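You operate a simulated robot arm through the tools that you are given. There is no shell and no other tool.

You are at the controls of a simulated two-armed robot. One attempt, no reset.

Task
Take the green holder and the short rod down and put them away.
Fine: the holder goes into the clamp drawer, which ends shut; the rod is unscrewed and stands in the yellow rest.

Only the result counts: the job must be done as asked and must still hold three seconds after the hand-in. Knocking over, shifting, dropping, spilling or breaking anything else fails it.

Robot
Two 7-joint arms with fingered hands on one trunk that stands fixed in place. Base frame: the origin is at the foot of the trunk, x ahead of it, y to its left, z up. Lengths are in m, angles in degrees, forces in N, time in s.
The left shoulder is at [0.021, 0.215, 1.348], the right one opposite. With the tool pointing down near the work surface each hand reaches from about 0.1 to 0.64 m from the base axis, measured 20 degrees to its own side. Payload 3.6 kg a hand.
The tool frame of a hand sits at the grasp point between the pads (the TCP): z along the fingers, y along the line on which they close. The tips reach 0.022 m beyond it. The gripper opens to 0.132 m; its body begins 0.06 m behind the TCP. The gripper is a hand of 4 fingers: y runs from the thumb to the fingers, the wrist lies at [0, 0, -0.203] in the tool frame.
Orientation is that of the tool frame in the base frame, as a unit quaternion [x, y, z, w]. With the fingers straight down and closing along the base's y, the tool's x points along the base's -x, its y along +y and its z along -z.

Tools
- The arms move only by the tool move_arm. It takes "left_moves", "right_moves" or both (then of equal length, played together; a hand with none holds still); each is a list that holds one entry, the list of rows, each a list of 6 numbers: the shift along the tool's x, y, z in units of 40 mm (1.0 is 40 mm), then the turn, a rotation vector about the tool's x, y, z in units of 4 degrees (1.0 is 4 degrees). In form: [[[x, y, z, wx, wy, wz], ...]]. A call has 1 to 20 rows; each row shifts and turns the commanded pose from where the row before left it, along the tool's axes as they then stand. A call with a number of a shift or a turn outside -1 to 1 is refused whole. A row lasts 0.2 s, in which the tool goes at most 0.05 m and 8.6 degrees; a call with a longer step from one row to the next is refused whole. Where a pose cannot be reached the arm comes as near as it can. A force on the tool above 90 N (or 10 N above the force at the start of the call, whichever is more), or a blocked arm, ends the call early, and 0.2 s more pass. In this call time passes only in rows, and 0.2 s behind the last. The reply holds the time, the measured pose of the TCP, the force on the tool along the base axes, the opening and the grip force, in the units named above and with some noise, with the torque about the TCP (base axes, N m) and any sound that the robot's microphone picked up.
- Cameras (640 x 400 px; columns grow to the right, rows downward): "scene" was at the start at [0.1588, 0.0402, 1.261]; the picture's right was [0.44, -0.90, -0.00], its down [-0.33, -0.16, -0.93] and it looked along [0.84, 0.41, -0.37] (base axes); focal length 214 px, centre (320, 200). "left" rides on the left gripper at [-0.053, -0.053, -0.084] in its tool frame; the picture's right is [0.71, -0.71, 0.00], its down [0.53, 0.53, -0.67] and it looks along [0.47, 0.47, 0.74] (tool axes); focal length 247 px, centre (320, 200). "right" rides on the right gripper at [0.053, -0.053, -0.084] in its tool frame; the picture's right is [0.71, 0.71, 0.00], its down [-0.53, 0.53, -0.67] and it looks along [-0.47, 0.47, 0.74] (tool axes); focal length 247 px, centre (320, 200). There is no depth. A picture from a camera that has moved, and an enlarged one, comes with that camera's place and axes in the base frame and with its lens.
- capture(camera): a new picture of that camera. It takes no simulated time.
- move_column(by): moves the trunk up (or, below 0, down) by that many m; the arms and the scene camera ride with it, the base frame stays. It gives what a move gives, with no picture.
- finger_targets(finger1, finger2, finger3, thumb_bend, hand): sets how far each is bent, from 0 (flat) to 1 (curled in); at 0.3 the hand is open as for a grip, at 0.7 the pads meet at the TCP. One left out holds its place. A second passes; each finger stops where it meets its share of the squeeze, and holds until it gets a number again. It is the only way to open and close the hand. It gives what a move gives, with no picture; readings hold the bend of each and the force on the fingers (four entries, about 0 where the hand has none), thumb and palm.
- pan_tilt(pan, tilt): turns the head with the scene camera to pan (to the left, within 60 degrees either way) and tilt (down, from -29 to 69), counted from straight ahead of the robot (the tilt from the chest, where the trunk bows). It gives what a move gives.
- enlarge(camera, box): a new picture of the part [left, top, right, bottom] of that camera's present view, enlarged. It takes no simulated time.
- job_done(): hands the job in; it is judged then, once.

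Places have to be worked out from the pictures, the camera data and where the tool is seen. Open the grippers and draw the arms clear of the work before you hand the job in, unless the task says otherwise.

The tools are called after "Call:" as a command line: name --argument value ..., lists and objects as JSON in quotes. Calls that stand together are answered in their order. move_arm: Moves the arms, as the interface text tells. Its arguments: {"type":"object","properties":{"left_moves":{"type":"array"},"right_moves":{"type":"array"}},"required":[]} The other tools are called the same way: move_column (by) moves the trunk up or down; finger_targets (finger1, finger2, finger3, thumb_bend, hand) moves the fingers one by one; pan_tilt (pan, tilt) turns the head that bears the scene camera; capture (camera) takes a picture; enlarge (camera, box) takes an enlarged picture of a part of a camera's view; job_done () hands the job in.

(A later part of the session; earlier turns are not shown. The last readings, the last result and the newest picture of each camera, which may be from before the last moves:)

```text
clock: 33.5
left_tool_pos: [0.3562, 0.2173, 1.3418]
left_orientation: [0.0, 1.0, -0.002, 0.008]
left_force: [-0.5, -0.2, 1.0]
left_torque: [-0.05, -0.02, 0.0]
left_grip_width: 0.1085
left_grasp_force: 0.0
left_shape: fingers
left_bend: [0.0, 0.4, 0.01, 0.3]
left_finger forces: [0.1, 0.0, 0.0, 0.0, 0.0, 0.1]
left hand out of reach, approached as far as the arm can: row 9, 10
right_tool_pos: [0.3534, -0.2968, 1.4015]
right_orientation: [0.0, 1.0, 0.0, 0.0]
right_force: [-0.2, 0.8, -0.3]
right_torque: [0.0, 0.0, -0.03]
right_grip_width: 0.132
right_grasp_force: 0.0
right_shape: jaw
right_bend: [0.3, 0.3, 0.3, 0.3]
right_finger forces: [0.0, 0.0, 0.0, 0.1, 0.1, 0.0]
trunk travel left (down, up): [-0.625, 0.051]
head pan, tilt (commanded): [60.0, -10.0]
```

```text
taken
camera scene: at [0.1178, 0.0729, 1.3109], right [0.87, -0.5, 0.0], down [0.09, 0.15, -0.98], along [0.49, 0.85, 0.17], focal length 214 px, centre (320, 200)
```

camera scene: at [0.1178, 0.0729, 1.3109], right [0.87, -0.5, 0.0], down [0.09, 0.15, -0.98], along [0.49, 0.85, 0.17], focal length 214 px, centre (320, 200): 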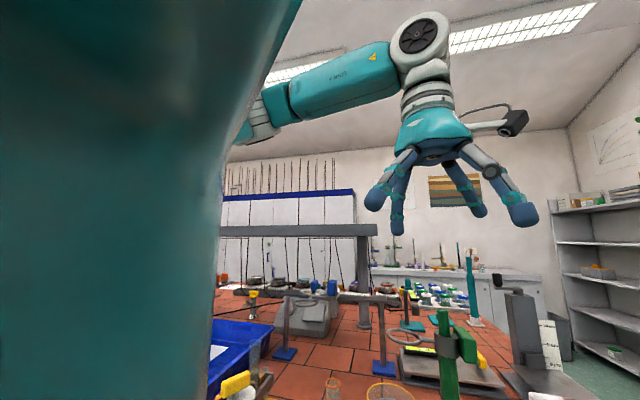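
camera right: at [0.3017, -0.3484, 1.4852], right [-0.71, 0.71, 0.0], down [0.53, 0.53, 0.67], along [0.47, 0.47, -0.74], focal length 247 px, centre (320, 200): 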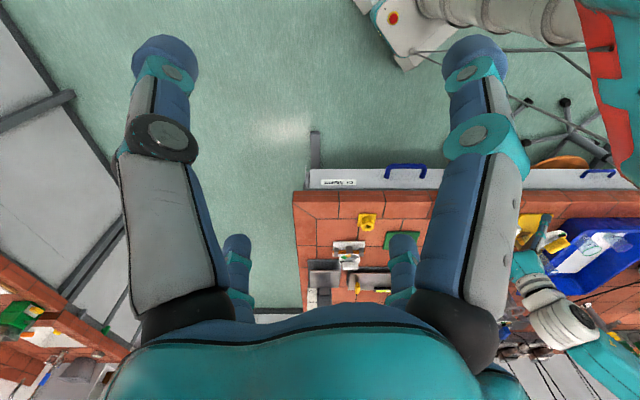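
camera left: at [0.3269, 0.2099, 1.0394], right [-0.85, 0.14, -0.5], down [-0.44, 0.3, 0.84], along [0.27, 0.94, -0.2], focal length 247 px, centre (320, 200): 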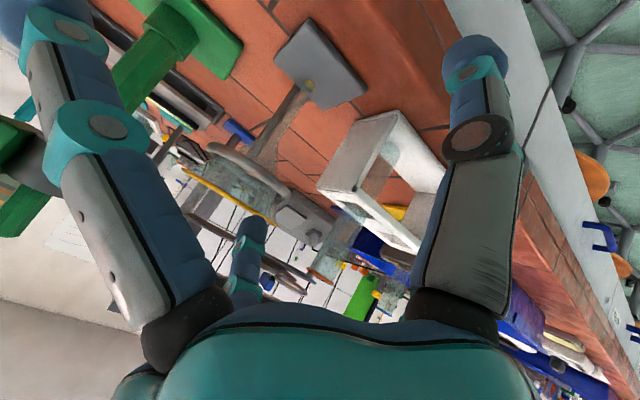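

Blocked again moving right at about y ≈ 0.217. I test whether reaching farther forward (at this safe height) lets the hand go further right.

Call:
move_arm --left_moves '[[[-0.9, 0, 0, 0, 0, 0], [-0.9, 0, 0, 0, 0, 0], [-0.9, 0, 0, 0, 0, 0], [-0.9, 0, 0, 0, 0, 0], [0, -0.8, 0, 0, 0, 0], [0, -0.8, 0, 0, 0, 0], [0, -0.8, 0, 0, 0, 0], [0, -0.8, 0, 0, 0, 0]]]'

Call:
capture --camera "scene"

```text
clock: 35.3
left_tool_pos: [0.3863, 0.2408, 1.3575]
left_orientation: [0.0, 1.0, -0.003, 0.008]
left_force: [-0.6, -0.1, 0.1]
left_torque: [0.03, 0.01, -0.01]
left_grip_width: 0.1085
left_grasp_force: 0.1
left_shape: fingers
left_bend: [0.0, 0.4, 0.01, 0.3]
left_finger forces: [0.0, 0.1, 0.0, 0.0, 0.0, 0.0]
left hand out of reach, approached as far as the arm can: row 1, 2, 3, 4, 5, 6, 7, 8
right_tool_pos: [0.3543, -0.2963, 1.4017]
right_orientation: [0.0, 1.0, 0.0, 0.0]
right_force: [0.0, 0.3, 0.8]
right_torque: [0.0, 0.01, 0.02]
right_grip_width: 0.1319
right_grasp_force: 0.0
right_shape: jaw
right_bend: [0.3, 0.3, 0.3, 0.3]
right_finger forces: [0.0, 0.0, 0.0, 0.0, 0.0, 0.0]
trunk travel left (down, up): [-0.625, 0.051]
head pan, tilt (commanded): [60.0, -10.0]
```

```text
taken
camera scene: at [0.1177, 0.0725, 1.3109], right [0.87, -0.5, 0.0], down [0.09, 0.15, -0.98], along [0.49, 0.85, 0.17], focal length 214 px, centre (320, 200)
```

scene: 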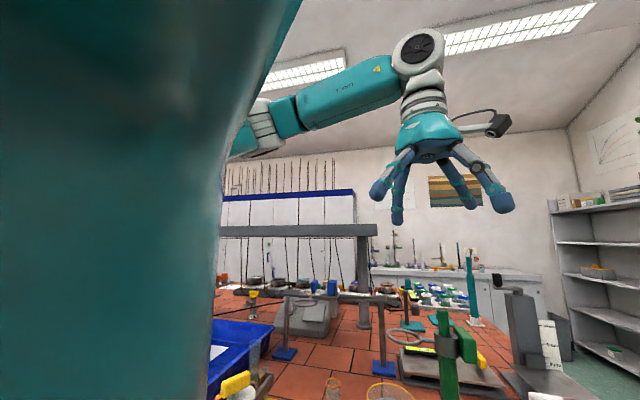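

Puzzling: the right hand was able to sit at y ≈ 0.02 at the same height, so the left arm must be in a different elbow branch. I look at the right arm's configuration for comparison.

Call:
pan_tilt --pan -55 --tilt -10

Call:
capture --camera "scene"

```text
clock: 37.3
left_tool_pos: [0.3853, 0.2403, 1.3582]
left_orientation: [0.0, 1.0, -0.003, 0.007]
left_force: [-0.1, -0.9, 0.4]
left_torque: [0.0, 0.03, 0.02]
left_grip_width: 0.1085
left_grasp_force: 0.1
left_shape: fingers
left_bend: [0.0, 0.4, 0.01, 0.3]
left_finger forces: [0.0, 0.0, 0.0, 0.0, 0.0, 0.0]
right_tool_pos: [0.3538, -0.2961, 1.4011]
right_orientation: [0.0, 1.0, 0.0, 0.0]
right_force: [-0.1, -0.6, 0.5]
right_torque: [0.01, 0.01, 0.0]
right_grip_width: 0.1321
right_grasp_force: 0.0
right_shape: jaw
right_bend: [0.3, 0.3, 0.3, 0.3]
right_finger forces: [0.1, 0.0, 0.1, 0.0, 0.1, 0.0]
trunk travel left (down, up): [-0.625, 0.051]
head pan, tilt (commanded): [-55.0, -10.0]
```

```text
taken
camera scene: at [0.1239, -0.0695, 1.3109], right [-0.82, -0.57, 0.0], down [0.1, -0.14, -0.98], along [0.57, -0.81, 0.17], focal length 214 px, centre (320, 200)
```

scene: 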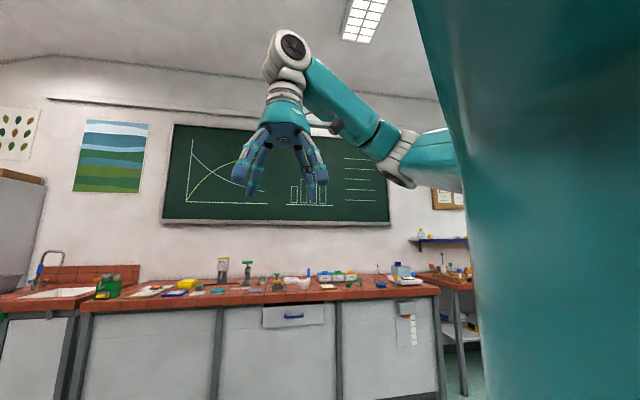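

The right arm has its elbow low with the forearm naturally pointing forward-left (toward the drawer), so the right arm is the better choice for the drawer, and the left arm for the stand. I raise the trunk fully and test whether the left arm reaches above the stand, vertical, staying above the rod top.

Call:
move_column --by 0.05

Call:
move_arm --left_moves '[[[0, 0.81, 0, 0, 0, 0], [0, 0.81, 0, 0, 0, 0], [0, 0.81, 0, 0, 0, 0], [0, 0.81, 0, 0, 0, 0], [0, 0, 0.9, 0, 0, 0], [0, 0, 0.9, 0, 0, 0], [0, 0, 0.9, 0, 0, 0], [0, 0, 0.9, 0, 0, 0]]]'

Call:
pan_tilt --pan 40 --tilt 15

Call:
capture --camera "scene"

```text
clock: 38.2
left_tool_pos: [0.3884, 0.2422, 1.4091]
left_orientation: [-0.002, 1.0, -0.005, 0.01]
left_force: [-0.2, -0.4, -0.6]
left_torque: [0.0, 0.0, -0.01]
left_grip_width: 0.1082
left_grasp_force: 0.1
left_shape: fingers
left_bend: [0.0, 0.4, 0.01, 0.3]
left_finger forces: [0.0, 0.0, 0.1, 0.0, 0.0, 0.0]
right_tool_pos: [0.3541, -0.2964, 1.451]
right_orientation: [0.0, 1.0, 0.0, -0.001]
right_force: [0.5, 0.1, 0.2]
right_torque: [0.01, -0.03, 0.01]
right_grip_width: 0.1321
right_grasp_force: 0.1
right_shape: jaw
right_bend: [0.3, 0.3, 0.3, 0.3]
right_finger forces: [0.1, 0.0, 0.0, 0.0, 0.0, 0.0]
trunk travel left (down, up): [-0.675, 0.001]
head pan, tilt (commanded): [-55.0, -10.0]
```

```text
clock: 40.0
left_tool_pos: [0.3905, 0.3719, 1.2641]
left_orientation: [-0.002, 1.0, -0.003, 0.009]
left_force: [0.0, 0.5, 0.6]
left_torque: [-0.01, -0.03, 0.0]
left_grip_width: 0.1083
left_grasp_force: 0.1
left_shape: fingers
left_bend: [0.0, 0.4, 0.01, 0.3]
left_finger forces: [0.0, 0.1, 0.1, 0.0, 0.0, 0.0]
right_tool_pos: [0.3542, -0.2959, 1.4505]
right_orientation: [0.0, 1.0, 0.0, -0.001]
right_force: [0.7, 0.1, 0.1]
right_torque: [-0.01, 0.03, 0.0]
right_grip_width: 0.132
right_grasp_force: 0.0
right_shape: jaw
right_bend: [0.3, 0.3, 0.3, 0.3]
right_finger forces: [0.1, 0.1, 0.0, 0.0, 0.0, 0.0]
trunk travel left (down, up): [-0.675, 0.001]
head pan, tilt (commanded): [-55.0, -10.0]
```

```text
clock: 41.7
left_tool_pos: [0.3884, 0.3718, 1.2657]
left_orientation: [-0.003, 1.0, -0.004, 0.009]
left_force: [-0.4, 0.3, -0.5]
left_torque: [-0.01, -0.03, -0.01]
left_grip_width: 0.1082
left_grasp_force: 0.0
left_shape: fingers
left_bend: [0.0, 0.4, 0.01, 0.3]
left_finger forces: [0.1, 0.0, 0.1, 0.0, 0.1, 0.0]
right_tool_pos: [0.3541, -0.2959, 1.4505]
right_orientation: [0.0, 1.0, 0.0, 0.001]
right_force: [-0.3, -0.8, 0.1]
right_torque: [0.02, -0.01, -0.03]
right_grip_width: 0.1318
right_grasp_force: 0.0
right_shape: jaw
right_bend: [0.3, 0.3, 0.3, 0.3]
right_finger forces: [0.0, 0.0, 0.0, 0.0, 0.0, 0.0]
trunk travel left (down, up): [-0.675, 0.001]
head pan, tilt (commanded): [40.0, 15.0]
```

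```text
taken
camera scene: at [0.147, 0.0595, 1.3216], right [0.64, -0.77, 0.0], down [-0.2, -0.17, -0.97], along [0.74, 0.62, -0.26], focal length 214 px, centre (320, 200)
```

scene: 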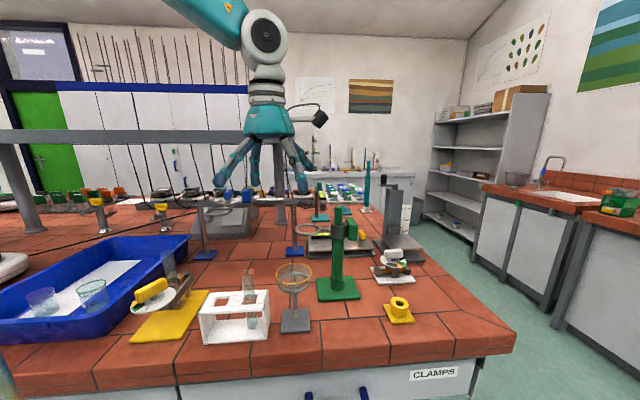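

Left moves fine here. Next I go forward toward the stand at tips z ≈ 1.24, above the rod top at 1.156.

Call:
move_arm --left_moves '[[[-0.8, 0, 0, 0, 0, 0], [-0.8, 0, 0, 0, 0, 0], [-0.8, 0, 0, 0, 0, 0], [-0.8, 0, 0, 0, 0, 0], [-0.8, 0, 0, 0, 0, 0], [-0.8, 0, 0, 0, 0, 0]]]'

Call:
capture --camera "scene"

Call:
capture --camera "left"

```text
clock: 43.1
left_tool_pos: [0.489, 0.399, 1.2897]
left_orientation: [-0.002, 1.0, -0.004, 0.009]
left_force: [-0.3, 0.9, 0.2]
left_torque: [0.03, -0.01, 0.0]
left_grip_width: 0.1081
left_grasp_force: 0.0
left_shape: fingers
left_bend: [0.0, 0.4, 0.01, 0.3]
left_finger forces: [0.1, 0.0, 0.0, 0.0, 0.0, 0.0]
left hand out of reach, approached as far as the arm can: row 3, 4, 5, 6
right_tool_pos: [0.3529, -0.2958, 1.4503]
right_orientation: [0.001, 1.0, 0.0, 0.001]
right_force: [0.1, -0.7, 0.2]
right_torque: [0.0, 0.0, -0.02]
right_grip_width: 0.1317
right_grasp_force: 0.0
right_shape: jaw
right_bend: [0.3, 0.3, 0.3, 0.3]
right_finger forces: [0.1, 0.0, 0.0, 0.1, 0.1, 0.1]
trunk travel left (down, up): [-0.675, 0.001]
head pan, tilt (commanded): [40.0, 15.0]
```

```text
taken
camera scene: at [0.147, 0.0594, 1.3216], right [0.64, -0.77, 0.0], down [-0.2, -0.17, -0.97], along [0.74, 0.62, -0.26], focal length 214 px, centre (320, 200)
```

scene: 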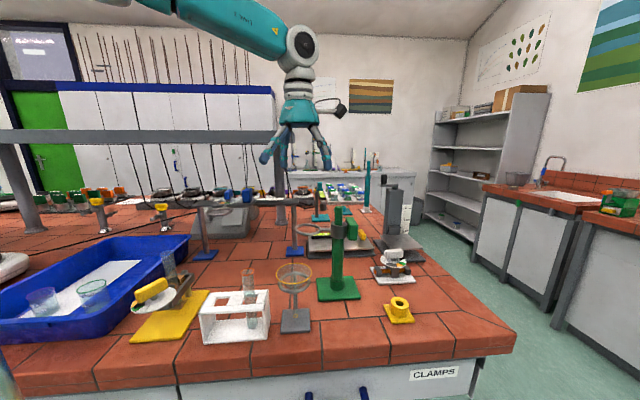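

```text
taken
camera left: at [0.5387, 0.3465, 1.3745], right [-0.7, -0.71, -0.01], down [-0.54, 0.53, 0.65], along [-0.46, 0.47, -0.76], focal length 247 px, centre (320, 200)
```

left: 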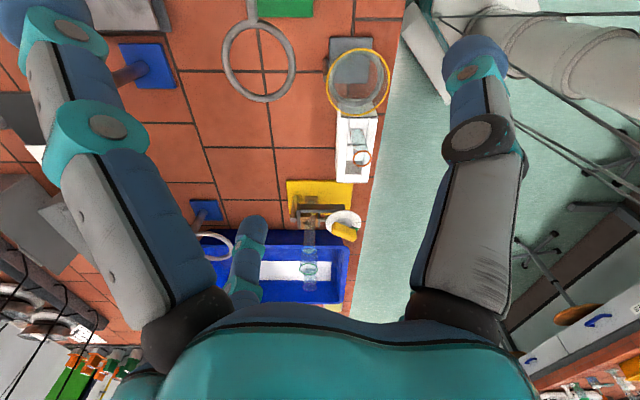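

The forward motion also stops early at x ≈ 0.49, so the left wrist seems flipped against a joint limit (forearm roll). I back off to open space and look at the forearm direction, planning to straighten the wrist and unflip it.

Call:
move_arm --left_moves '[[[0.8, 0, -0.3, 0, 0, 0], [0.8, 0, -0.3, 0, 0, 0], [0.8, 0, -0.3, 0, 0, 0], [0.8, 0, -0.3, 0, 0, 0]]]'

Call:
pan_tilt --pan 60 --tilt -22

Call:
capture --camera "scene"

```text
clock: 44.1
left_tool_pos: [0.354, 0.4015, 1.3374]
left_orientation: [-0.002, 1.0, -0.004, 0.009]
left_force: [0.3, 0.6, 0.1]
left_torque: [0.03, -0.04, -0.01]
left_grip_width: 0.1083
left_grasp_force: 0.0
left_shape: fingers
left_bend: [0.0, 0.4, 0.01, 0.3]
left_finger forces: [0.1, 0.1, 0.0, 0.0, 0.0, 0.1]
right_tool_pos: [0.3503, -0.295, 1.452]
right_orientation: [0.001, 1.0, 0.0, 0.001]
right_force: [0.0, -0.4, -1.0]
right_torque: [-0.01, -0.04, 0.02]
right_grip_width: 0.132
right_grasp_force: 0.1
right_shape: jaw
right_bend: [0.3, 0.3, 0.3, 0.3]
right_finger forces: [0.0, 0.0, 0.0, 0.0, 0.0, 0.0]
trunk travel left (down, up): [-0.675, 0.001]
head pan, tilt (commanded): [40.0, 15.0]
```

```text
clock: 45.1
left_tool_pos: [0.3561, 0.4009, 1.3342]
left_orientation: [-0.002, 1.0, -0.004, 0.009]
left_force: [0.1, -0.6, -0.2]
left_torque: [-0.02, -0.03, 0.01]
left_grip_width: 0.1083
left_grasp_force: 0.0
left_shape: fingers
left_bend: [0.0, 0.4, 0.01, 0.3]
left_finger forces: [0.0, 0.1, 0.0, 0.0, 0.0, 0.1]
right_tool_pos: [0.3533, -0.2958, 1.4517]
right_orientation: [0.0, 1.0, 0.0, 0.0]
right_force: [-0.6, -0.7, 0.2]
right_torque: [-0.01, -0.01, -0.03]
right_grip_width: 0.1318
right_grasp_force: 0.1
right_shape: jaw
right_bend: [0.3, 0.3, 0.3, 0.3]
right_finger forces: [0.0, 0.0, 0.0, 0.0, 0.1, 0.0]
trunk travel left (down, up): [-0.675, 0.001]
head pan, tilt (commanded): [60.0, -22.0]
```

```text
taken
camera scene: at [0.1121, 0.0638, 1.3777], right [0.87, -0.5, 0.0], down [0.19, 0.32, -0.93], along [0.46, 0.8, 0.37], focal length 214 px, centre (320, 200)
```

scene: 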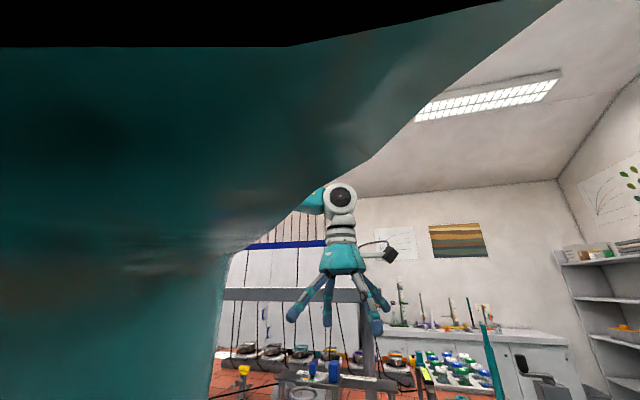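

The shoulder hides the forearm from the head camera. I tilt the right hand so that its camera looks across at the left arm.

Call:
move_arm --right_moves '[[[0, 0, 0, -1, 0, 0], [0, 0, 0, -1, 0, 0], [0, 0, 0, -1, 0, 0], [0, 0, 0, -1, 0, 0], [0, 0, 0, -1, 0, 0], [0, 0, 0, -1, 0, 0], [0, 0, 0, -1, 0, 0], [0, 0, 0, -1, 0, 0], [0, 0, 0, -1, 0, 0], [0, 0, 0, -1, 0, 0], [0, 0, 0, -1, 0, 0], [0, 0, 0, -1, 0, 0]]]'

Call:
capture --camera "right"

```text
clock: 47.7
left_tool_pos: [0.357, 0.4008, 1.3357]
left_orientation: [-0.002, 1.0, -0.003, 0.01]
left_force: [-0.1, -0.2, -0.5]
left_torque: [0.02, -0.03, -0.02]
left_grip_width: 0.1081
left_grasp_force: 0.1
left_shape: fingers
left_bend: [0.0, 0.4, 0.01, 0.3]
left_finger forces: [0.0, 0.0, 0.0, 0.1, 0.1, 0.1]
right_tool_pos: [0.3534, -0.2969, 1.4514]
right_orientation: [0.0, 0.913, 0.408, 0.0]
right_force: [-0.4, 0.2, 0.7]
right_torque: [-0.02, 0.02, 0.0]
right_grip_width: 0.132
right_grasp_force: 0.1
right_shape: jaw
right_bend: [0.3, 0.3, 0.3, 0.3]
right_finger forces: [0.1, 0.0, 0.0, 0.1, 0.1, 0.0]
trunk travel left (down, up): [-0.675, 0.001]
head pan, tilt (commanded): [60.0, -22.0]
```

```text
taken
camera right: at [0.3018, -0.3946, 1.4686], right [-0.71, 0.47, 0.53], down [0.53, -0.15, 0.84], along [0.47, 0.87, -0.15], focal length 247 px, centre (320, 200)
```

right: 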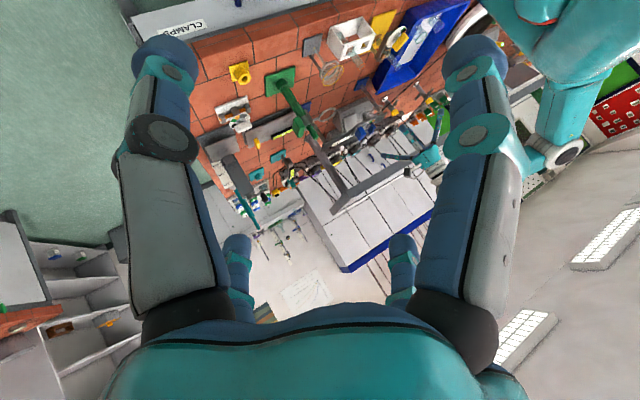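

Call:
enlarge --camera "right" --box '[380, 0, 640, 200]'

```text
2.00 times, centred on (510, 100) of right
camera zoom: at [0.3018, -0.3946, 1.4686], right [-0.71, 0.47, 0.53], down [0.53, -0.15, 0.84], along [0.47, 0.87, -0.15], focal length 494 px, centre (-60, 400)
```

zoom: 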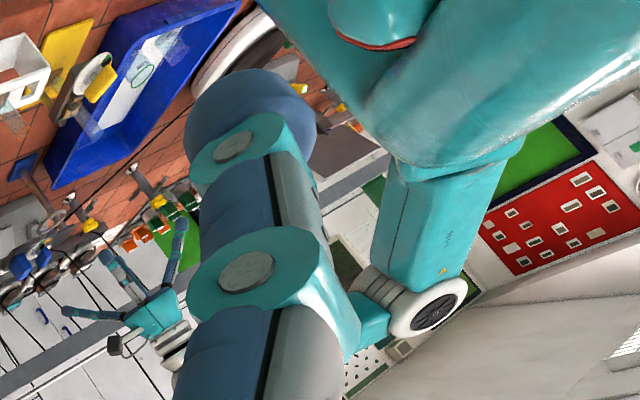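

The left elbow sits high behind the hand. To check whether the left arm is in a bad branch, I run the mirrored test with the right arm in free air: untilt, go down, then reach forward.

Call:
move_arm --right_moves '[[[0, 0, 0, 1, 0, 0], [0, 0, 0, 1, 0, 0], [0, 0, 0, 1, 0, 0], [0, 0, 0, 1, 0, 0], [0, 0, 0, 1, 0, 0], [0, 0, 0, 1, 0, 0], [0, 0, 0, 1, 0, 0], [0, 0, 0, 1, 0, 0], [0, 0, 0, 1, 0, 0], [0, 0, 0, 1, 0, 0], [0, 0, 0, 1, 0, 0], [0, 0, 0, 1, 0, 0]]]'

Call:
move_arm --right_moves '[[[0, 0, 1, 0, 0, 0], [0, 0, 1, 0, 0, 0], [0, 0, 1, 0, 0, 0], [0, 0, 1, 0, 0, 0], [-0.9, -0.2, 0, 0, 0, 0], [-0.9, -0.2, 0, 0, 0, 0], [-0.9, -0.2, 0, 0, 0, 0], [-0.9, -0.2, 0, 0, 0, 0], [-0.9, -0.2, 0, 0, 0, 0], [-0.9, -0.2, 0, 0, 0, 0], [-0.9, -0.2, 0, 0, 0, 0]]]'

```text
clock: 50.3
left_tool_pos: [0.3558, 0.4009, 1.3352]
left_orientation: [-0.001, 1.0, -0.003, 0.008]
left_force: [0.0, 0.2, -0.4]
left_torque: [0.0, 0.0, 0.0]
left_grip_width: 0.1083
left_grasp_force: 0.0
left_shape: fingers
left_bend: [0.0, 0.4, 0.01, 0.3]
left_finger forces: [0.1, 0.1, 0.0, 0.1, 0.0, 0.0]
right_tool_pos: [0.3541, -0.2946, 1.4512]
right_orientation: [-0.001, 1.0, -0.001, 0.0]
right_force: [0.5, 0.3, 0.7]
right_torque: [-0.02, 0.0, -0.01]
right_grip_width: 0.1319
right_grasp_force: 0.2
right_shape: jaw
right_bend: [0.3, 0.3, 0.3, 0.3]
right_finger forces: [0.0, 0.0, 0.0, 0.0, 0.0, 0.0]
trunk travel left (down, up): [-0.675, 0.001]
head pan, tilt (commanded): [60.0, -22.0]
```

```text
clock: 52.7
left_tool_pos: [0.3581, 0.4026, 1.3342]
left_orientation: [-0.002, 1.0, -0.003, 0.009]
left_force: [0.4, 1.0, -0.3]
left_torque: [-0.01, 0.0, -0.01]
left_grip_width: 0.1084
left_grasp_force: 0.1
left_shape: fingers
left_bend: [0.0, 0.4, 0.01, 0.3]
left_finger forces: [0.0, 0.1, 0.0, 0.1, 0.0, 0.0]
right_tool_pos: [0.6042, -0.3496, 1.2898]
right_orientation: [-0.001, 1.0, -0.001, -0.001]
right_force: [-0.4, -0.1, -0.5]
right_torque: [0.0, 0.05, 0.0]
right_grip_width: 0.1319
right_grasp_force: 0.0
right_shape: jaw
right_bend: [0.3, 0.3, 0.3, 0.3]
right_finger forces: [0.0, 0.0, 0.1, 0.0, 0.0, 0.0]
trunk travel left (down, up): [-0.675, 0.001]
head pan, tilt (commanded): [60.0, -22.0]
```

The right arm reaches (0.60, −0.35) easily, so the left arm is in a bad branch; its hand is also turned 180° about its axis compared with the mirrored right hand. I rotate the left hand's yaw by −180° in place to see if that frees it.

Call:
move_arm --left_moves '[[[0, 0, 0, 0, 0, -1], [0, 0, 0, 0, 0, -1], [0, 0, 0, 0, 0, -1], [0, 0, 0, 0, 0, -1], [0, 0, 0, 0, 0, -1], [0, 0, 0, 0, 0, -1], [0, 0, 0, 0, 0, -1], [0, 0, 0, 0, 0, -1], [0, 0, 0, 0, 0, -1], [0, 0, 0, 0, 0, -1], [0, 0, 0, 0, 0, -1], [0, 0, 0, 0, 0, -1], [0, 0, 0, 0, 0, -1], [0, 0, 0, 0, 0, -1], [0, 0, 0, 0, 0, -1], [0, 0, 0, 0, 0, -1], [0, 0, 0, 0, 0, -1], [0, 0, 0, 0, 0, -1], [0, 0, 0, 0, 0, -1], [0, 0, 0, 0, 0, -1]]]'

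Call:
move_arm --left_moves '[[[0, 0, 0, 0, 0, -1], [0, 0, 0, 0, 0, -1], [0, 0, 0, 0, 0, -1], [0, 0, 0, 0, 0, -1], [0, 0, 0, 0, 0, -1], [0, 0, 0, 0, 0, -1], [0, 0, 0, 0, 0, -1], [0, 0, 0, 0, 0, -1], [0, 0, 0, 0, 0, -1], [0, 0, 0, 0, 0, -1], [0, 0, 0, 0, 0, -1], [0, 0, 0, 0, 0, -1], [0, 0, 0, 0, 0, -1], [0, 0, 0, 0, 0, -1], [0, 0, 0, 0, 0, -1], [0, 0, 0, 0, 0, -1], [0, 0, 0, 0, 0, -1], [0, 0, 0, 0, 0, -1], [0, 0, 0, 0, 0, -1], [0, 0, 0, 0, 0, -1]]]'

Call:
capture --camera "scene"

```text
clock: 56.9
left_tool_pos: [0.3579, 0.4008, 1.3352]
left_orientation: [-0.644, 0.765, -0.008, 0.005]
left_force: [0.1, -0.2, -0.1]
left_torque: [-0.01, -0.01, -0.02]
left_grip_width: 0.1083
left_grasp_force: 0.0
left_shape: fingers
left_bend: [0.0, 0.4, 0.01, 0.3]
left_finger forces: [0.0, 0.0, 0.1, 0.1, 0.0, 0.0]
right_tool_pos: [0.6032, -0.3496, 1.2898]
right_orientation: [0.0, 1.0, 0.0, 0.0]
right_force: [-0.4, -0.2, -0.4]
right_torque: [0.02, 0.01, 0.02]
right_grip_width: 0.1319
right_grasp_force: 0.0
right_shape: jaw
right_bend: [0.3, 0.3, 0.3, 0.3]
right_finger forces: [0.1, 0.0, 0.1, 0.0, 0.0, 0.0]
trunk travel left (down, up): [-0.675, 0.001]
head pan, tilt (commanded): [60.0, -22.0]
```

```text
clock: 61.1
left_tool_pos: [0.3579, 0.4005, 1.3345]
left_orientation: [0.985, -0.171, 0.009, 0.002]
left_force: [0.2, -0.6, -0.1]
left_torque: [-0.02, -0.01, 0.01]
left_grip_width: 0.1085
left_grasp_force: 0.0
left_shape: fingers
left_bend: [0.0, 0.4, 0.01, 0.3]
left_finger forces: [0.1, 0.0, 0.0, 0.1, 0.0, 0.0]
right_tool_pos: [0.6021, -0.3489, 1.2891]
right_orientation: [0.0, 1.0, 0.0, 0.0]
right_force: [0.3, 0.7, 0.4]
right_torque: [-0.02, 0.02, 0.03]
right_grip_width: 0.1319
right_grasp_force: 0.2
right_shape: jaw
right_bend: [0.3, 0.3, 0.3, 0.3]
right_finger forces: [0.1, 0.1, 0.0, 0.0, 0.0, 0.0]
trunk travel left (down, up): [-0.675, 0.001]
head pan, tilt (commanded): [60.0, -22.0]
```

```text
taken
camera scene: at [0.1127, 0.0637, 1.3777], right [0.87, -0.5, 0.0], down [0.19, 0.32, -0.93], along [0.46, 0.8, 0.37], focal length 214 px, centre (320, 200)
```

scene: 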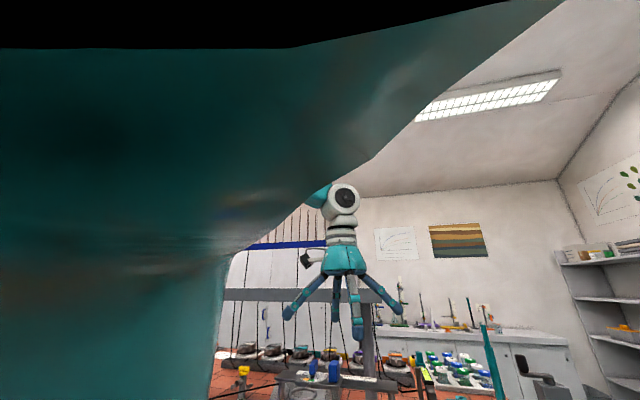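

The yaw turned freely. Now I repeat the forward test with this yaw at about the same height.

Call:
move_arm --left_moves '[[[0, 0, 0.8, 0, 0, 0], [0, 0, 0.8, 0, 0, 0], [0.846, -0.308, 0, 0, 0, 0], [0.846, -0.308, 0, 0, 0, 0], [0.846, -0.308, 0, 0, 0, 0], [0.846, -0.308, 0, 0, 0, 0], [0.846, -0.308, 0, 0, 0, 0]]]'

```text
clock: 62.7
left_tool_pos: [0.4881, 0.4088, 1.2851]
left_orientation: [0.985, -0.172, 0.011, 0.002]
left_force: [0.4, 0.4, 0.0]
left_torque: [-0.02, -0.01, -0.01]
left_grip_width: 0.1084
left_grasp_force: 0.0
left_shape: fingers
left_bend: [0.0, 0.4, 0.01, 0.3]
left_finger forces: [0.1, 0.1, 0.0, 0.0, 0.1, 0.1]
left hand out of reach, approached as far as the arm can: row 6, 7
right_tool_pos: [0.6026, -0.3491, 1.2905]
right_orientation: [0.001, 1.0, 0.0, -0.001]
right_force: [-0.5, 0.5, 0.1]
right_torque: [0.02, -0.02, 0.0]
right_grip_width: 0.1317
right_grasp_force: 0.0
right_shape: jaw
right_bend: [0.3, 0.3, 0.3, 0.3]
right_finger forces: [0.0, 0.0, 0.0, 0.1, 0.0, 0.0]
trunk travel left (down, up): [-0.675, 0.001]
head pan, tilt (commanded): [60.0, -22.0]
```

Same limit, so it is not the hand's roll. I look at the right arm's posture at its reach and the left arm's here to compare.

Call:
pan_tilt --pan -45 --tilt -10

Call:
capture --camera "scene"

Call:
pan_tilt --pan 45 --tilt -10

Call:
capture --camera "scene"

```text
clock: 64.6
left_tool_pos: [0.4891, 0.4079, 1.2843]
left_orientation: [0.985, -0.172, 0.01, 0.002]
left_force: [0.0, 0.6, 0.5]
left_torque: [0.02, 0.02, -0.01]
left_grip_width: 0.1081
left_grasp_force: 0.1
left_shape: fingers
left_bend: [0.0, 0.4, 0.01, 0.3]
left_finger forces: [0.0, 0.1, 0.0, 0.0, 0.0, 0.1]
right_tool_pos: [0.6035, -0.3478, 1.2902]
right_orientation: [0.0, 1.0, 0.0, -0.001]
right_force: [-0.9, 0.9, 0.6]
right_torque: [0.0, 0.01, 0.0]
right_grip_width: 0.1318
right_grasp_force: 0.0
right_shape: jaw
right_bend: [0.3, 0.3, 0.3, 0.3]
right_finger forces: [0.1, 0.1, 0.0, 0.0, 0.0, 0.0]
trunk travel left (down, up): [-0.675, 0.001]
head pan, tilt (commanded): [-45.0, -10.0]
```

```text
taken
camera scene: at [0.1355, -0.0601, 1.361], right [-0.71, -0.71, 0.0], down [0.12, -0.12, -0.98], along [0.7, -0.7, 0.17], focal length 214 px, centre (320, 200)
```

scene: 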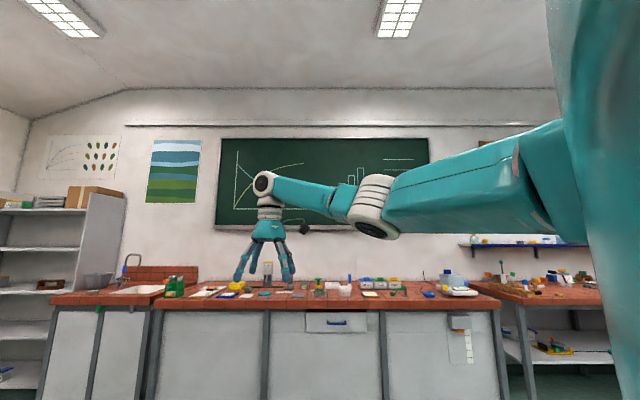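

```text
clock: 66.2
left_tool_pos: [0.4897, 0.4084, 1.2841]
left_orientation: [0.985, -0.173, 0.011, 0.002]
left_force: [-0.5, 0.2, -0.5]
left_torque: [-0.03, 0.03, 0.01]
left_grip_width: 0.1083
left_grasp_force: 0.1
left_shape: fingers
left_bend: [0.0, 0.4, 0.01, 0.3]
left_finger forces: [0.0, 0.0, 0.0, 0.1, 0.0, 0.0]
right_tool_pos: [0.6033, -0.3499, 1.2897]
right_orientation: [0.0, 1.0, -0.001, -0.001]
right_force: [0.2, -0.1, -0.6]
right_torque: [0.0, -0.02, 0.02]
right_grip_width: 0.1321
right_grasp_force: 0.1
right_shape: jaw
right_bend: [0.3, 0.3, 0.3, 0.3]
right_finger forces: [0.1, 0.0, 0.1, 0.0, 0.0, 0.0]
trunk travel left (down, up): [-0.675, 0.001]
head pan, tilt (commanded): [45.0, -10.0]
```

```text
taken
camera scene: at [0.1355, 0.0591, 1.361], right [0.71, -0.71, 0.0], down [0.12, 0.12, -0.98], along [0.7, 0.7, 0.17], focal length 214 px, centre (320, 200)
```

scene: 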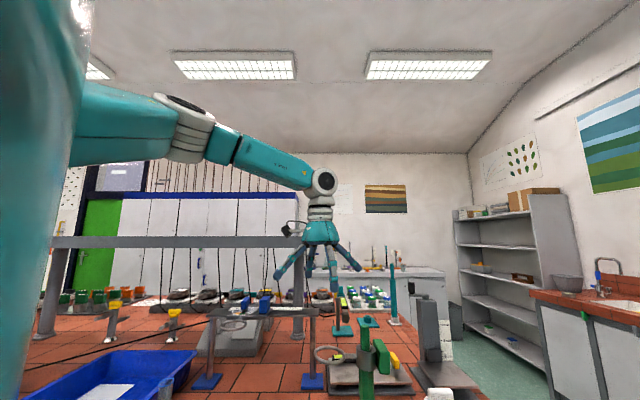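

Clear now: the right elbow hangs down, while the left elbow is swung up. I will swing the left hand through forward to pointing up about its wrist, which should force the elbow down via the wrist limit; first I retract and raise a little.

Call:
move_arm --left_moves '[[[-0.846, 0.308, -0.7, 0, 0, 0], [-0.846, 0.308, -0.7, 0, 0, 0], [0.333, -0.121, -0.012, 0.342, 0.94, 0], [0.333, -0.121, -0.012, 0.342, 0.94, 0], [0.333, -0.121, -0.012, 0.342, 0.94, 0], [0.333, -0.121, -0.012, 0.342, 0.94, 0], [0.333, -0.121, -0.012, 0.342, 0.94, 0], [0.333, -0.121, -0.012, 0.342, 0.94, 0], [0.333, -0.121, -0.012, 0.342, 0.94, 0], [0.333, -0.121, -0.012, 0.342, 0.94, 0], [0.333, -0.121, -0.012, 0.342, 0.94, 0], [0.333, -0.121, -0.012, 0.342, 0.94, 0], [0.333, -0.121, -0.012, 0.342, 0.94, 0], [0.333, -0.121, -0.012, 0.342, 0.94, 0], [0.333, -0.121, -0.012, 0.342, 0.94, 0], [0.333, -0.121, -0.012, 0.342, 0.94, 0], [0.333, -0.121, -0.012, 0.342, 0.94, 0], [0.333, -0.121, -0.012, 0.342, 0.94, 0], [0.333, -0.121, -0.012, 0.342, 0.94, 0], [0.333, -0.121, -0.012, 0.342, 0.94, 0]]]'

Call:
capture --camera "scene"

```text
clock: 70.4
left_tool_pos: [0.6075, 0.4129, 1.4866]
left_orientation: [0.791, -0.135, 0.588, -0.101]
left_force: [-0.2, -0.8, 0.5]
left_torque: [-0.01, -0.01, -0.01]
left_grip_width: 0.1084
left_grasp_force: 0.0
left_shape: fingers
left_bend: [0.0, 0.4, 0.01, 0.3]
left_finger forces: [0.0, 0.0, 0.0, 0.0, 0.1, 0.1]
right_tool_pos: [0.6038, -0.3491, 1.2893]
right_orientation: [-0.001, 1.0, 0.0, -0.001]
right_force: [-0.6, -0.7, -0.2]
right_torque: [-0.01, 0.0, -0.03]
right_grip_width: 0.1316
right_grasp_force: 0.0
right_shape: jaw
right_bend: [0.3, 0.3, 0.3, 0.3]
right_finger forces: [0.1, 0.0, 0.0, 0.0, 0.1, 0.1]
trunk travel left (down, up): [-0.675, 0.001]
head pan, tilt (commanded): [45.0, -10.0]
```

```text
taken
camera scene: at [0.1353, 0.0592, 1.361], right [0.71, -0.71, 0.0], down [0.12, 0.12, -0.98], along [0.7, 0.7, 0.17], focal length 214 px, centre (320, 200)
```

scene: 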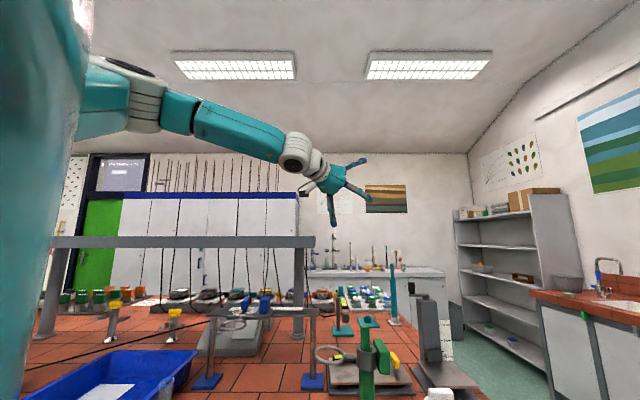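

The hand now points forward in line with the forearm. I continue rotating it upward.

Call:
move_arm --left_moves '[[[0.333, -0.121, -0.012, 0.342, 0.94, 0], [0.333, -0.121, -0.012, 0.342, 0.94, 0], [0.333, -0.121, -0.012, 0.342, 0.94, 0], [0.333, -0.121, -0.012, 0.342, 0.94, 0], [0.333, -0.121, -0.012, 0.342, 0.94, 0], [0.333, -0.121, -0.012, 0.342, 0.94, 0], [0.333, -0.121, -0.012, 0.342, 0.94, 0], [0.333, -0.121, -0.012, 0.342, 0.94, 0], [0.333, -0.121, -0.012, 0.342, 0.94, 0], [0.333, -0.121, -0.012, 0.342, 0.94, 0], [0.333, -0.121, -0.012, 0.342, 0.94, 0], [0.333, -0.121, -0.012, 0.342, 0.94, 0], [0.333, -0.121, -0.012, 0.342, 0.94, 0], [0.333, -0.121, -0.012, 0.342, 0.94, 0], [0.333, -0.121, -0.012, 0.342, 0.94, 0], [0.333, -0.121, -0.012, 0.342, 0.94, 0], [0.333, -0.121, -0.012, 0.342, 0.94, 0], [0.333, -0.121, -0.012, 0.342, 0.94, 0], [0.333, -0.121, -0.012, 0.342, 0.94, 0], [0.333, -0.121, -0.012, 0.342, 0.94, 0]]]'

Call:
capture --camera "scene"

```text
clock: 74.6
left_tool_pos: [0.4936, 0.3779, 1.8968]
left_orientation: [0.443, -0.053, 0.881, -0.159]
left_force: [-0.4, -0.1, -0.1]
left_torque: [-0.02, 0.0, 0.0]
left_grip_width: 0.1082
left_grasp_force: 0.0
left_shape: fingers
left_bend: [0.0, 0.4, 0.01, 0.3]
left_finger forces: [0.1, 0.1, 0.0, 0.0, 0.0, 0.1]
left hand out of reach, approached as far as the arm can: row 5, 6, 7, 9, 11, 13, 15, 17, 18, 19, 20
right_tool_pos: [0.6035, -0.3482, 1.2913]
right_orientation: [0.001, 1.0, 0.0, 0.0]
right_force: [0.0, 0.3, 0.0]
right_torque: [-0.01, -0.02, 0.01]
right_grip_width: 0.1319
right_grasp_force: 0.2
right_shape: jaw
right_bend: [0.3, 0.3, 0.3, 0.3]
right_finger forces: [0.0, 0.0, 0.0, 0.0, 0.0, 0.1]
trunk travel left (down, up): [-0.675, 0.001]
head pan, tilt (commanded): [45.0, -10.0]
```

```text
taken
camera scene: at [0.1353, 0.0593, 1.361], right [0.71, -0.71, 0.0], down [0.12, 0.12, -0.98], along [0.7, 0.7, 0.17], focal length 214 px, centre (320, 200)
```

scene: 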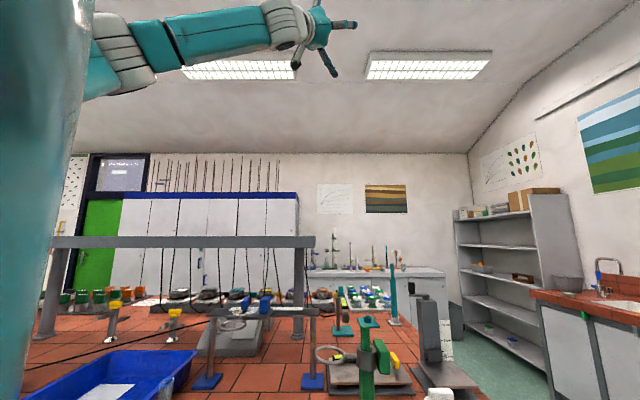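

The wrist joint only bends one way, so with the hand pointing up-forward the forearm must slope upward. Keeping this orientation, I lower the wrist toward shoulder level, which should push the elbow down.

Call:
move_arm --left_moves '[[[-0.688, 0.211, -0.542, 0, 0, 0], [-0.688, 0.211, -0.542, 0, 0, 0], [-0.688, 0.211, -0.542, 0, 0, 0], [-0.688, 0.211, -0.542, 0, 0, 0], [-0.688, 0.211, -0.542, 0, 0, 0], [-0.688, 0.211, -0.542, 0, 0, 0], [-0.688, 0.211, -0.542, 0, 0, 0], [-0.688, 0.211, -0.542, 0, 0, 0], [-0.688, 0.211, -0.542, 0, 0, 0], [-0.688, 0.211, -0.542, 0, 0, 0]]]'

Call:
capture --camera "scene"

```text
clock: 76.8
left_tool_pos: [0.3525, 0.3433, 1.7271]
left_orientation: [0.426, -0.053, 0.889, -0.161]
left_force: [0.7, 0.4, -0.4]
left_torque: [-0.02, -0.02, -0.02]
left_grip_width: 0.1082
left_grasp_force: 0.0
left_shape: fingers
left_bend: [0.0, 0.4, 0.0, 0.3]
left_finger forces: [0.0, 0.0, 0.0, 0.0, 0.0, 0.0]
left hand out of reach, approached as far as the arm can: row 1, 2, 3, 4, 5, 6, 7, 8, 9, 10
right_tool_pos: [0.6055, -0.351, 1.2891]
right_orientation: [0.001, 1.0, 0.001, -0.002]
right_force: [-0.1, -0.6, -0.6]
right_torque: [0.0, -0.01, -0.03]
right_grip_width: 0.1319
right_grasp_force: 0.0
right_shape: jaw
right_bend: [0.3, 0.3, 0.3, 0.3]
right_finger forces: [0.1, 0.0, 0.0, 0.0, 0.0, 0.0]
trunk travel left (down, up): [-0.675, 0.001]
head pan, tilt (commanded): [45.0, -10.0]
```

```text
taken
camera scene: at [0.138, 0.0578, 1.3607], right [0.71, -0.71, 0.0], down [0.12, 0.12, -0.99], along [0.7, 0.7, 0.17], focal length 214 px, centre (320, 200)
```

scene: 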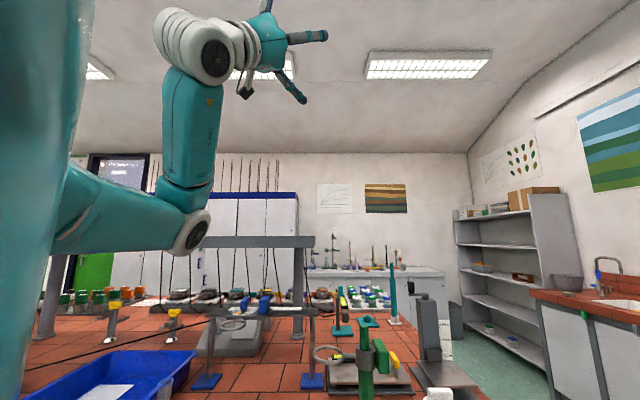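

The elbow is now down with the forearm upright. I extend the wrist forward and begin rotating the hand downward about the wrist.

Call:
move_arm --left_moves '[[[-0.498, 0.205, 0.658, 0, 0, 0], [-0.498, 0.205, 0.658, 0, 0, 0], [-0.498, 0.205, 0.658, 0, 0, 0], [-0.498, 0.205, 0.658, 0, 0, 0], [-0.334, 0.117, -0.012, -0.331, -0.943, 0], [-0.334, 0.117, -0.012, -0.331, -0.943, 0], [-0.334, 0.117, -0.012, -0.331, -0.943, 0], [-0.334, 0.117, -0.012, -0.331, -0.943, 0], [-0.334, 0.117, -0.012, -0.331, -0.943, 0], [-0.334, 0.117, -0.012, -0.331, -0.943, 0], [-0.334, 0.117, -0.012, -0.331, -0.943, 0], [-0.334, 0.117, -0.012, -0.331, -0.943, 0], [-0.334, 0.117, -0.012, -0.331, -0.943, 0], [-0.334, 0.117, -0.012, -0.331, -0.943, 0], [-0.334, 0.117, -0.012, -0.331, -0.943, 0], [-0.334, 0.117, -0.012, -0.331, -0.943, 0], [-0.334, 0.117, -0.012, -0.331, -0.943, 0]]]'

Call:
capture --camera "scene"

```text
clock: 80.4
left_tool_pos: [0.3891, 0.3435, 1.5546]
left_orientation: [0.773, -0.107, 0.617, -0.104]
left_force: [0.9, -0.3, -0.4]
left_torque: [-0.04, -0.02, -0.01]
left_grip_width: 0.1084
left_grasp_force: 0.0
left_shape: fingers
left_bend: [0.0, 0.4, 0.0, 0.3]
left_finger forces: [0.0, 0.0, 0.1, 0.1, 0.0, 0.0]
left hand out of reach, approached as far as the arm can: row 1, 2, 3, 4
right_tool_pos: [0.6022, -0.3501, 1.2892]
right_orientation: [0.0, 1.0, 0.0, 0.0]
right_force: [-0.1, -0.7, -0.3]
right_torque: [0.02, -0.02, 0.0]
right_grip_width: 0.1319
right_grasp_force: 0.0
right_shape: jaw
right_bend: [0.3, 0.3, 0.3, 0.3]
right_finger forces: [0.1, 0.0, 0.1, 0.0, 0.0, 0.0]
trunk travel left (down, up): [-0.675, 0.001]
head pan, tilt (commanded): [45.0, -10.0]
```

```text
taken
camera scene: at [0.135, 0.0592, 1.361], right [0.71, -0.71, 0.0], down [0.12, 0.12, -0.98], along [0.7, 0.7, 0.17], focal length 214 px, centre (320, 200)
```

scene: 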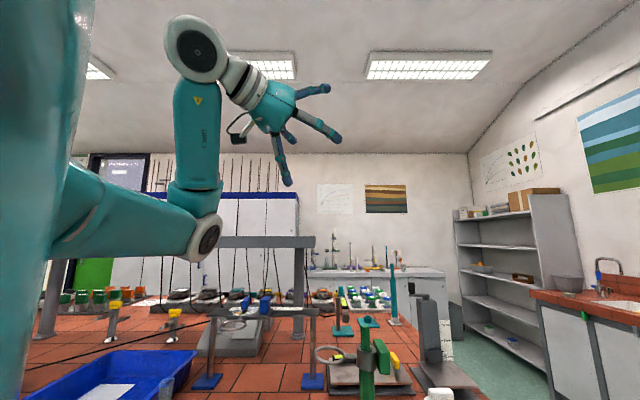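

Good: elbow down and the hand coming over. I move a bit forward and continue rotating the hand to vertical.

Call:
move_arm --left_moves '[[[0.18, -0.03, 0.83, 0, 0, 0], [0.18, -0.03, 0.83, 0, 0, 0], [-0.338, 0.104, -0.012, -0.294, -0.956, 0.029], [-0.338, 0.104, -0.012, -0.294, -0.956, 0.029], [-0.338, 0.104, -0.012, -0.294, -0.956, 0.029], [-0.338, 0.104, -0.012, -0.294, -0.956, 0.029], [-0.338, 0.104, -0.012, -0.294, -0.956, 0.029], [-0.338, 0.104, -0.012, -0.294, -0.956, 0.029], [-0.338, 0.104, -0.012, -0.294, -0.956, 0.029], [-0.338, 0.104, -0.012, -0.294, -0.956, 0.029], [-0.338, 0.104, -0.012, -0.294, -0.956, 0.029], [-0.338, 0.104, -0.012, -0.294, -0.956, 0.029], [-0.338, 0.104, -0.012, -0.294, -0.956, 0.029], [-0.338, 0.104, -0.012, -0.294, -0.956, 0.029], [-0.338, 0.104, -0.012, -0.294, -0.956, 0.029], [-0.338, 0.104, -0.012, -0.294, -0.956, 0.029], [-0.338, 0.104, -0.012, -0.294, -0.956, 0.029], [-0.338, 0.104, -0.012, -0.294, -0.956, 0.029], [-0.338, 0.104, -0.012, -0.294, -0.956, 0.029]]]'

Call:
capture --camera "scene"

```text
clock: 84.4
left_tool_pos: [0.2949, 0.343, 1.3985]
left_orientation: [0.985, -0.148, 0.081, -0.026]
left_force: [0.1, 0.3, 0.4]
left_torque: [-0.04, 0.02, 0.02]
left_grip_width: 0.1084
left_grasp_force: 0.0
left_shape: fingers
left_bend: [0.0, 0.4, 0.0, 0.3]
left_finger forces: [0.1, 0.1, 0.0, 0.0, 0.0, 0.0]
right_tool_pos: [0.6034, -0.3492, 1.2893]
right_orientation: [0.0, 1.0, 0.0, 0.001]
right_force: [-0.2, -0.5, -0.5]
right_torque: [0.0, -0.02, 0.02]
right_grip_width: 0.1319
right_grasp_force: 0.1
right_shape: jaw
right_bend: [0.3, 0.3, 0.3, 0.3]
right_finger forces: [0.1, 0.0, 0.0, 0.0, 0.0, 0.1]
trunk travel left (down, up): [-0.675, 0.001]
head pan, tilt (commanded): [45.0, -10.0]
```

```text
taken
camera scene: at [0.135, 0.059, 1.361], right [0.71, -0.71, 0.0], down [0.12, 0.12, -0.98], along [0.7, 0.7, 0.17], focal length 214 px, centre (320, 200)
```

scene: 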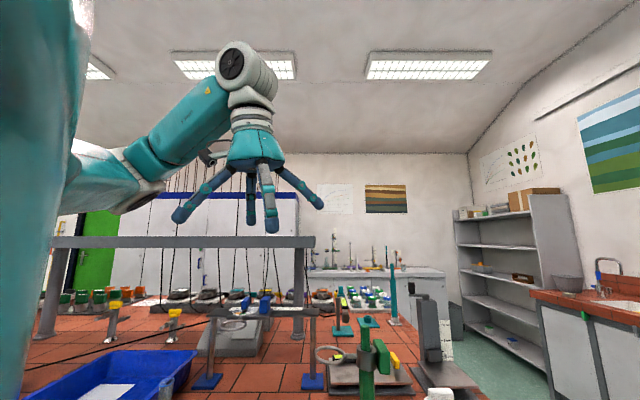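

The left arm is now in the elbow-down branch. I align the left hand precisely: vertical, with its axes along the bench.

Call:
move_arm --left_moves '[[[0, 0, 0, -0.199, -0.235, 0.87], [0, 0, 0, -0.199, -0.235, 0.87], [0, 0, 0, -0.199, -0.235, 0.87], [0, 0, 0, -0.199, -0.235, 0.87], [0, 0, 0, -0.199, -0.235, 0.87], [0, 0, 0, -0.199, -0.235, 0.87], [0, 0, 0, -0.199, -0.235, 0.87], [0, 0, 0, -0.199, -0.235, 0.87]]]'

Call:
capture --camera "left"

```text
clock: 86.2
left_tool_pos: [0.2946, 0.3421, 1.3974]
left_orientation: [0.924, -0.384, -0.003, 0.0]
left_force: [-0.5, 0.1, 0.3]
left_torque: [0.0, 0.02, 0.0]
left_grip_width: 0.1083
left_grasp_force: 0.2
left_shape: fingers
left_bend: [0.0, 0.4, 0.0, 0.3]
left_finger forces: [0.0, 0.0, 0.1, 0.1, 0.0, 0.1]
right_tool_pos: [0.6033, -0.3494, 1.2892]
right_orientation: [0.0, 1.0, 0.0, 0.0]
right_force: [-0.3, -0.5, -0.2]
right_torque: [0.0, -0.01, 0.0]
right_grip_width: 0.132
right_grasp_force: 0.0
right_shape: jaw
right_bend: [0.3, 0.3, 0.3, 0.3]
right_finger forces: [0.1, 0.1, 0.0, 0.0, 0.1, 0.1]
trunk travel left (down, up): [-0.675, 0.001]
head pan, tilt (commanded): [45.0, -10.0]
```

```text
taken
camera left: at [0.2948, 0.4179, 1.4809], right [1.0, 0.0, 0.0], down [0.0, -0.74, 0.67], along [0.0, -0.67, -0.74], focal length 247 px, centre (320, 200)
```

left: 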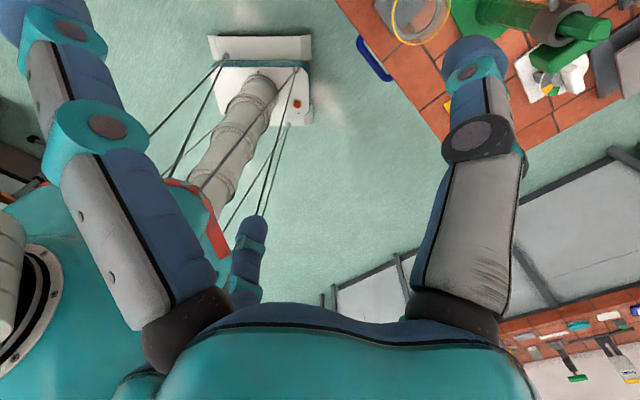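

Left hand is aligned and clear. Next the right arm does the drawer: I lower the trunk 0.2, retract the right hand toward the middle in front of the bench, and yaw it 45° to face the drawer.

Call:
move_column --by -0.2

Call:
move_arm --right_moves '[[[0.833, 0.625, 0, 0, 0, 0], [0.833, 0.625, 0, 0, 0, 0], [0.833, 0.625, 0, 0, 0, 0], [0.833, 0.625, 0, 0, 0, 0], [0.833, 0.625, 0, 0, 0, 0], [0.833, 0.625, 0, 0, 0, 0], [0, 0, 0, 0, 0, 0.9375], [0, 0, 0, 0, 0, 0.9375], [0, 0, 0, 0, 0, 0.9375], [0, 0, 0, 0, 0, 0.9375], [0, 0, 0, 0, 0, 0.9375], [0, 0, 0, 0, 0, 0.9375], [0, 0, 0, 0, 0, 0.9375], [0, 0, 0, 0, 0, 0.9375], [0, 0, 0, 0, 0, 0.9375], [0, 0, 0, 0, 0, 0.9375], [0, 0, 0, 0, 0, 0.9375], [0, 0, 0, 0, 0, 0.9375]]]'

Call:
move_arm --right_moves '[[[0, 0, 0, -0.9375, 0, 0], [0, 0, 0, -0.9375, 0, 0], [0, 0, 0, -0.9375, 0, 0], [0, 0, 0, -0.9375, 0, 0], [0, 0, 0, -0.9375, 0, 0], [0, 0, 0, -0.9375, 0, 0], [0, 0, 0, -0.9375, 0, 0], [0, 0, 0, -0.9375, 0, 0], [0, 0, 0, -0.9375, 0, 0], [0, 0, 0, -0.9375, 0, 0], [0, 0, 0, -0.9375, 0, 0], [0, 0, 0, -0.9375, 0, 0]]]'

```text
clock: 88.4
left_tool_pos: [0.2941, 0.3423, 1.1989]
left_orientation: [0.924, -0.383, -0.001, 0.0]
left_force: [-0.2, -1.0, -1.1]
left_torque: [0.0, -0.02, 0.01]
left_grip_width: 0.1083
left_grasp_force: 0.0
left_shape: fingers
left_bend: [0.0, 0.4, 0.0, 0.3]
left_finger forces: [0.0, 0.0, 0.1, 0.0, 0.0, 0.1]
right_tool_pos: [0.6062, -0.3508, 1.0918]
right_orientation: [0.001, 1.0, 0.0, 0.0]
right_force: [0.5, -0.9, -0.2]
right_torque: [-0.01, 0.0, -0.01]
right_grip_width: 0.132
right_grasp_force: 0.1
right_shape: jaw
right_bend: [0.3, 0.3, 0.3, 0.3]
right_finger forces: [0.0, 0.0, 0.0, 0.0, 0.0, 0.1]
trunk travel left (down, up): [-0.475, 0.201]
head pan, tilt (commanded): [45.0, -10.0]
```

```text
clock: 92.2
left_tool_pos: [0.2938, 0.3419, 1.198]
left_orientation: [0.924, -0.383, -0.001, 0.001]
left_force: [0.2, -0.4, -0.5]
left_torque: [0.0, 0.01, 0.01]
left_grip_width: 0.1081
left_grasp_force: 0.0
left_shape: fingers
left_bend: [0.0, 0.4, 0.0, 0.3]
left_finger forces: [0.0, 0.0, 0.1, 0.0, 0.0, 0.0]
right_tool_pos: [0.4061, -0.201, 1.0915]
right_orientation: [0.384, 0.923, 0.0, 0.001]
right_force: [-0.3, 0.5, -0.3]
right_torque: [-0.02, 0.05, 0.0]
right_grip_width: 0.1316
right_grasp_force: 0.0
right_shape: jaw
right_bend: [0.3, 0.3, 0.3, 0.3]
right_finger forces: [0.0, 0.1, 0.1, 0.0, 0.1, 0.0]
trunk travel left (down, up): [-0.475, 0.201]
head pan, tilt (commanded): [45.0, -10.0]
```

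```text
clock: 94.8
left_tool_pos: [0.2936, 0.342, 1.1978]
left_orientation: [0.924, -0.383, -0.001, 0.0]
left_force: [-0.4, -0.1, 0.2]
left_torque: [0.04, 0.04, 0.01]
left_grip_width: 0.1082
left_grasp_force: 0.0
left_shape: fingers
left_bend: [0.0, 0.4, 0.0, 0.3]
left_finger forces: [0.1, 0.0, 0.0, 0.1, 0.0, 0.0]
right_tool_pos: [0.4055, -0.2005, 1.091]
right_orientation: [0.353, 0.853, 0.355, 0.148]
right_force: [-0.1, 1.1, 0.3]
right_torque: [0.0, 0.0, 0.0]
right_grip_width: 0.1322
right_grasp_force: 0.1
right_shape: jaw
right_bend: [0.3, 0.3, 0.3, 0.3]
right_finger forces: [0.1, 0.0, 0.1, 0.0, 0.0, 0.0]
trunk travel left (down, up): [-0.475, 0.201]
head pan, tilt (commanded): [45.0, -10.0]
```

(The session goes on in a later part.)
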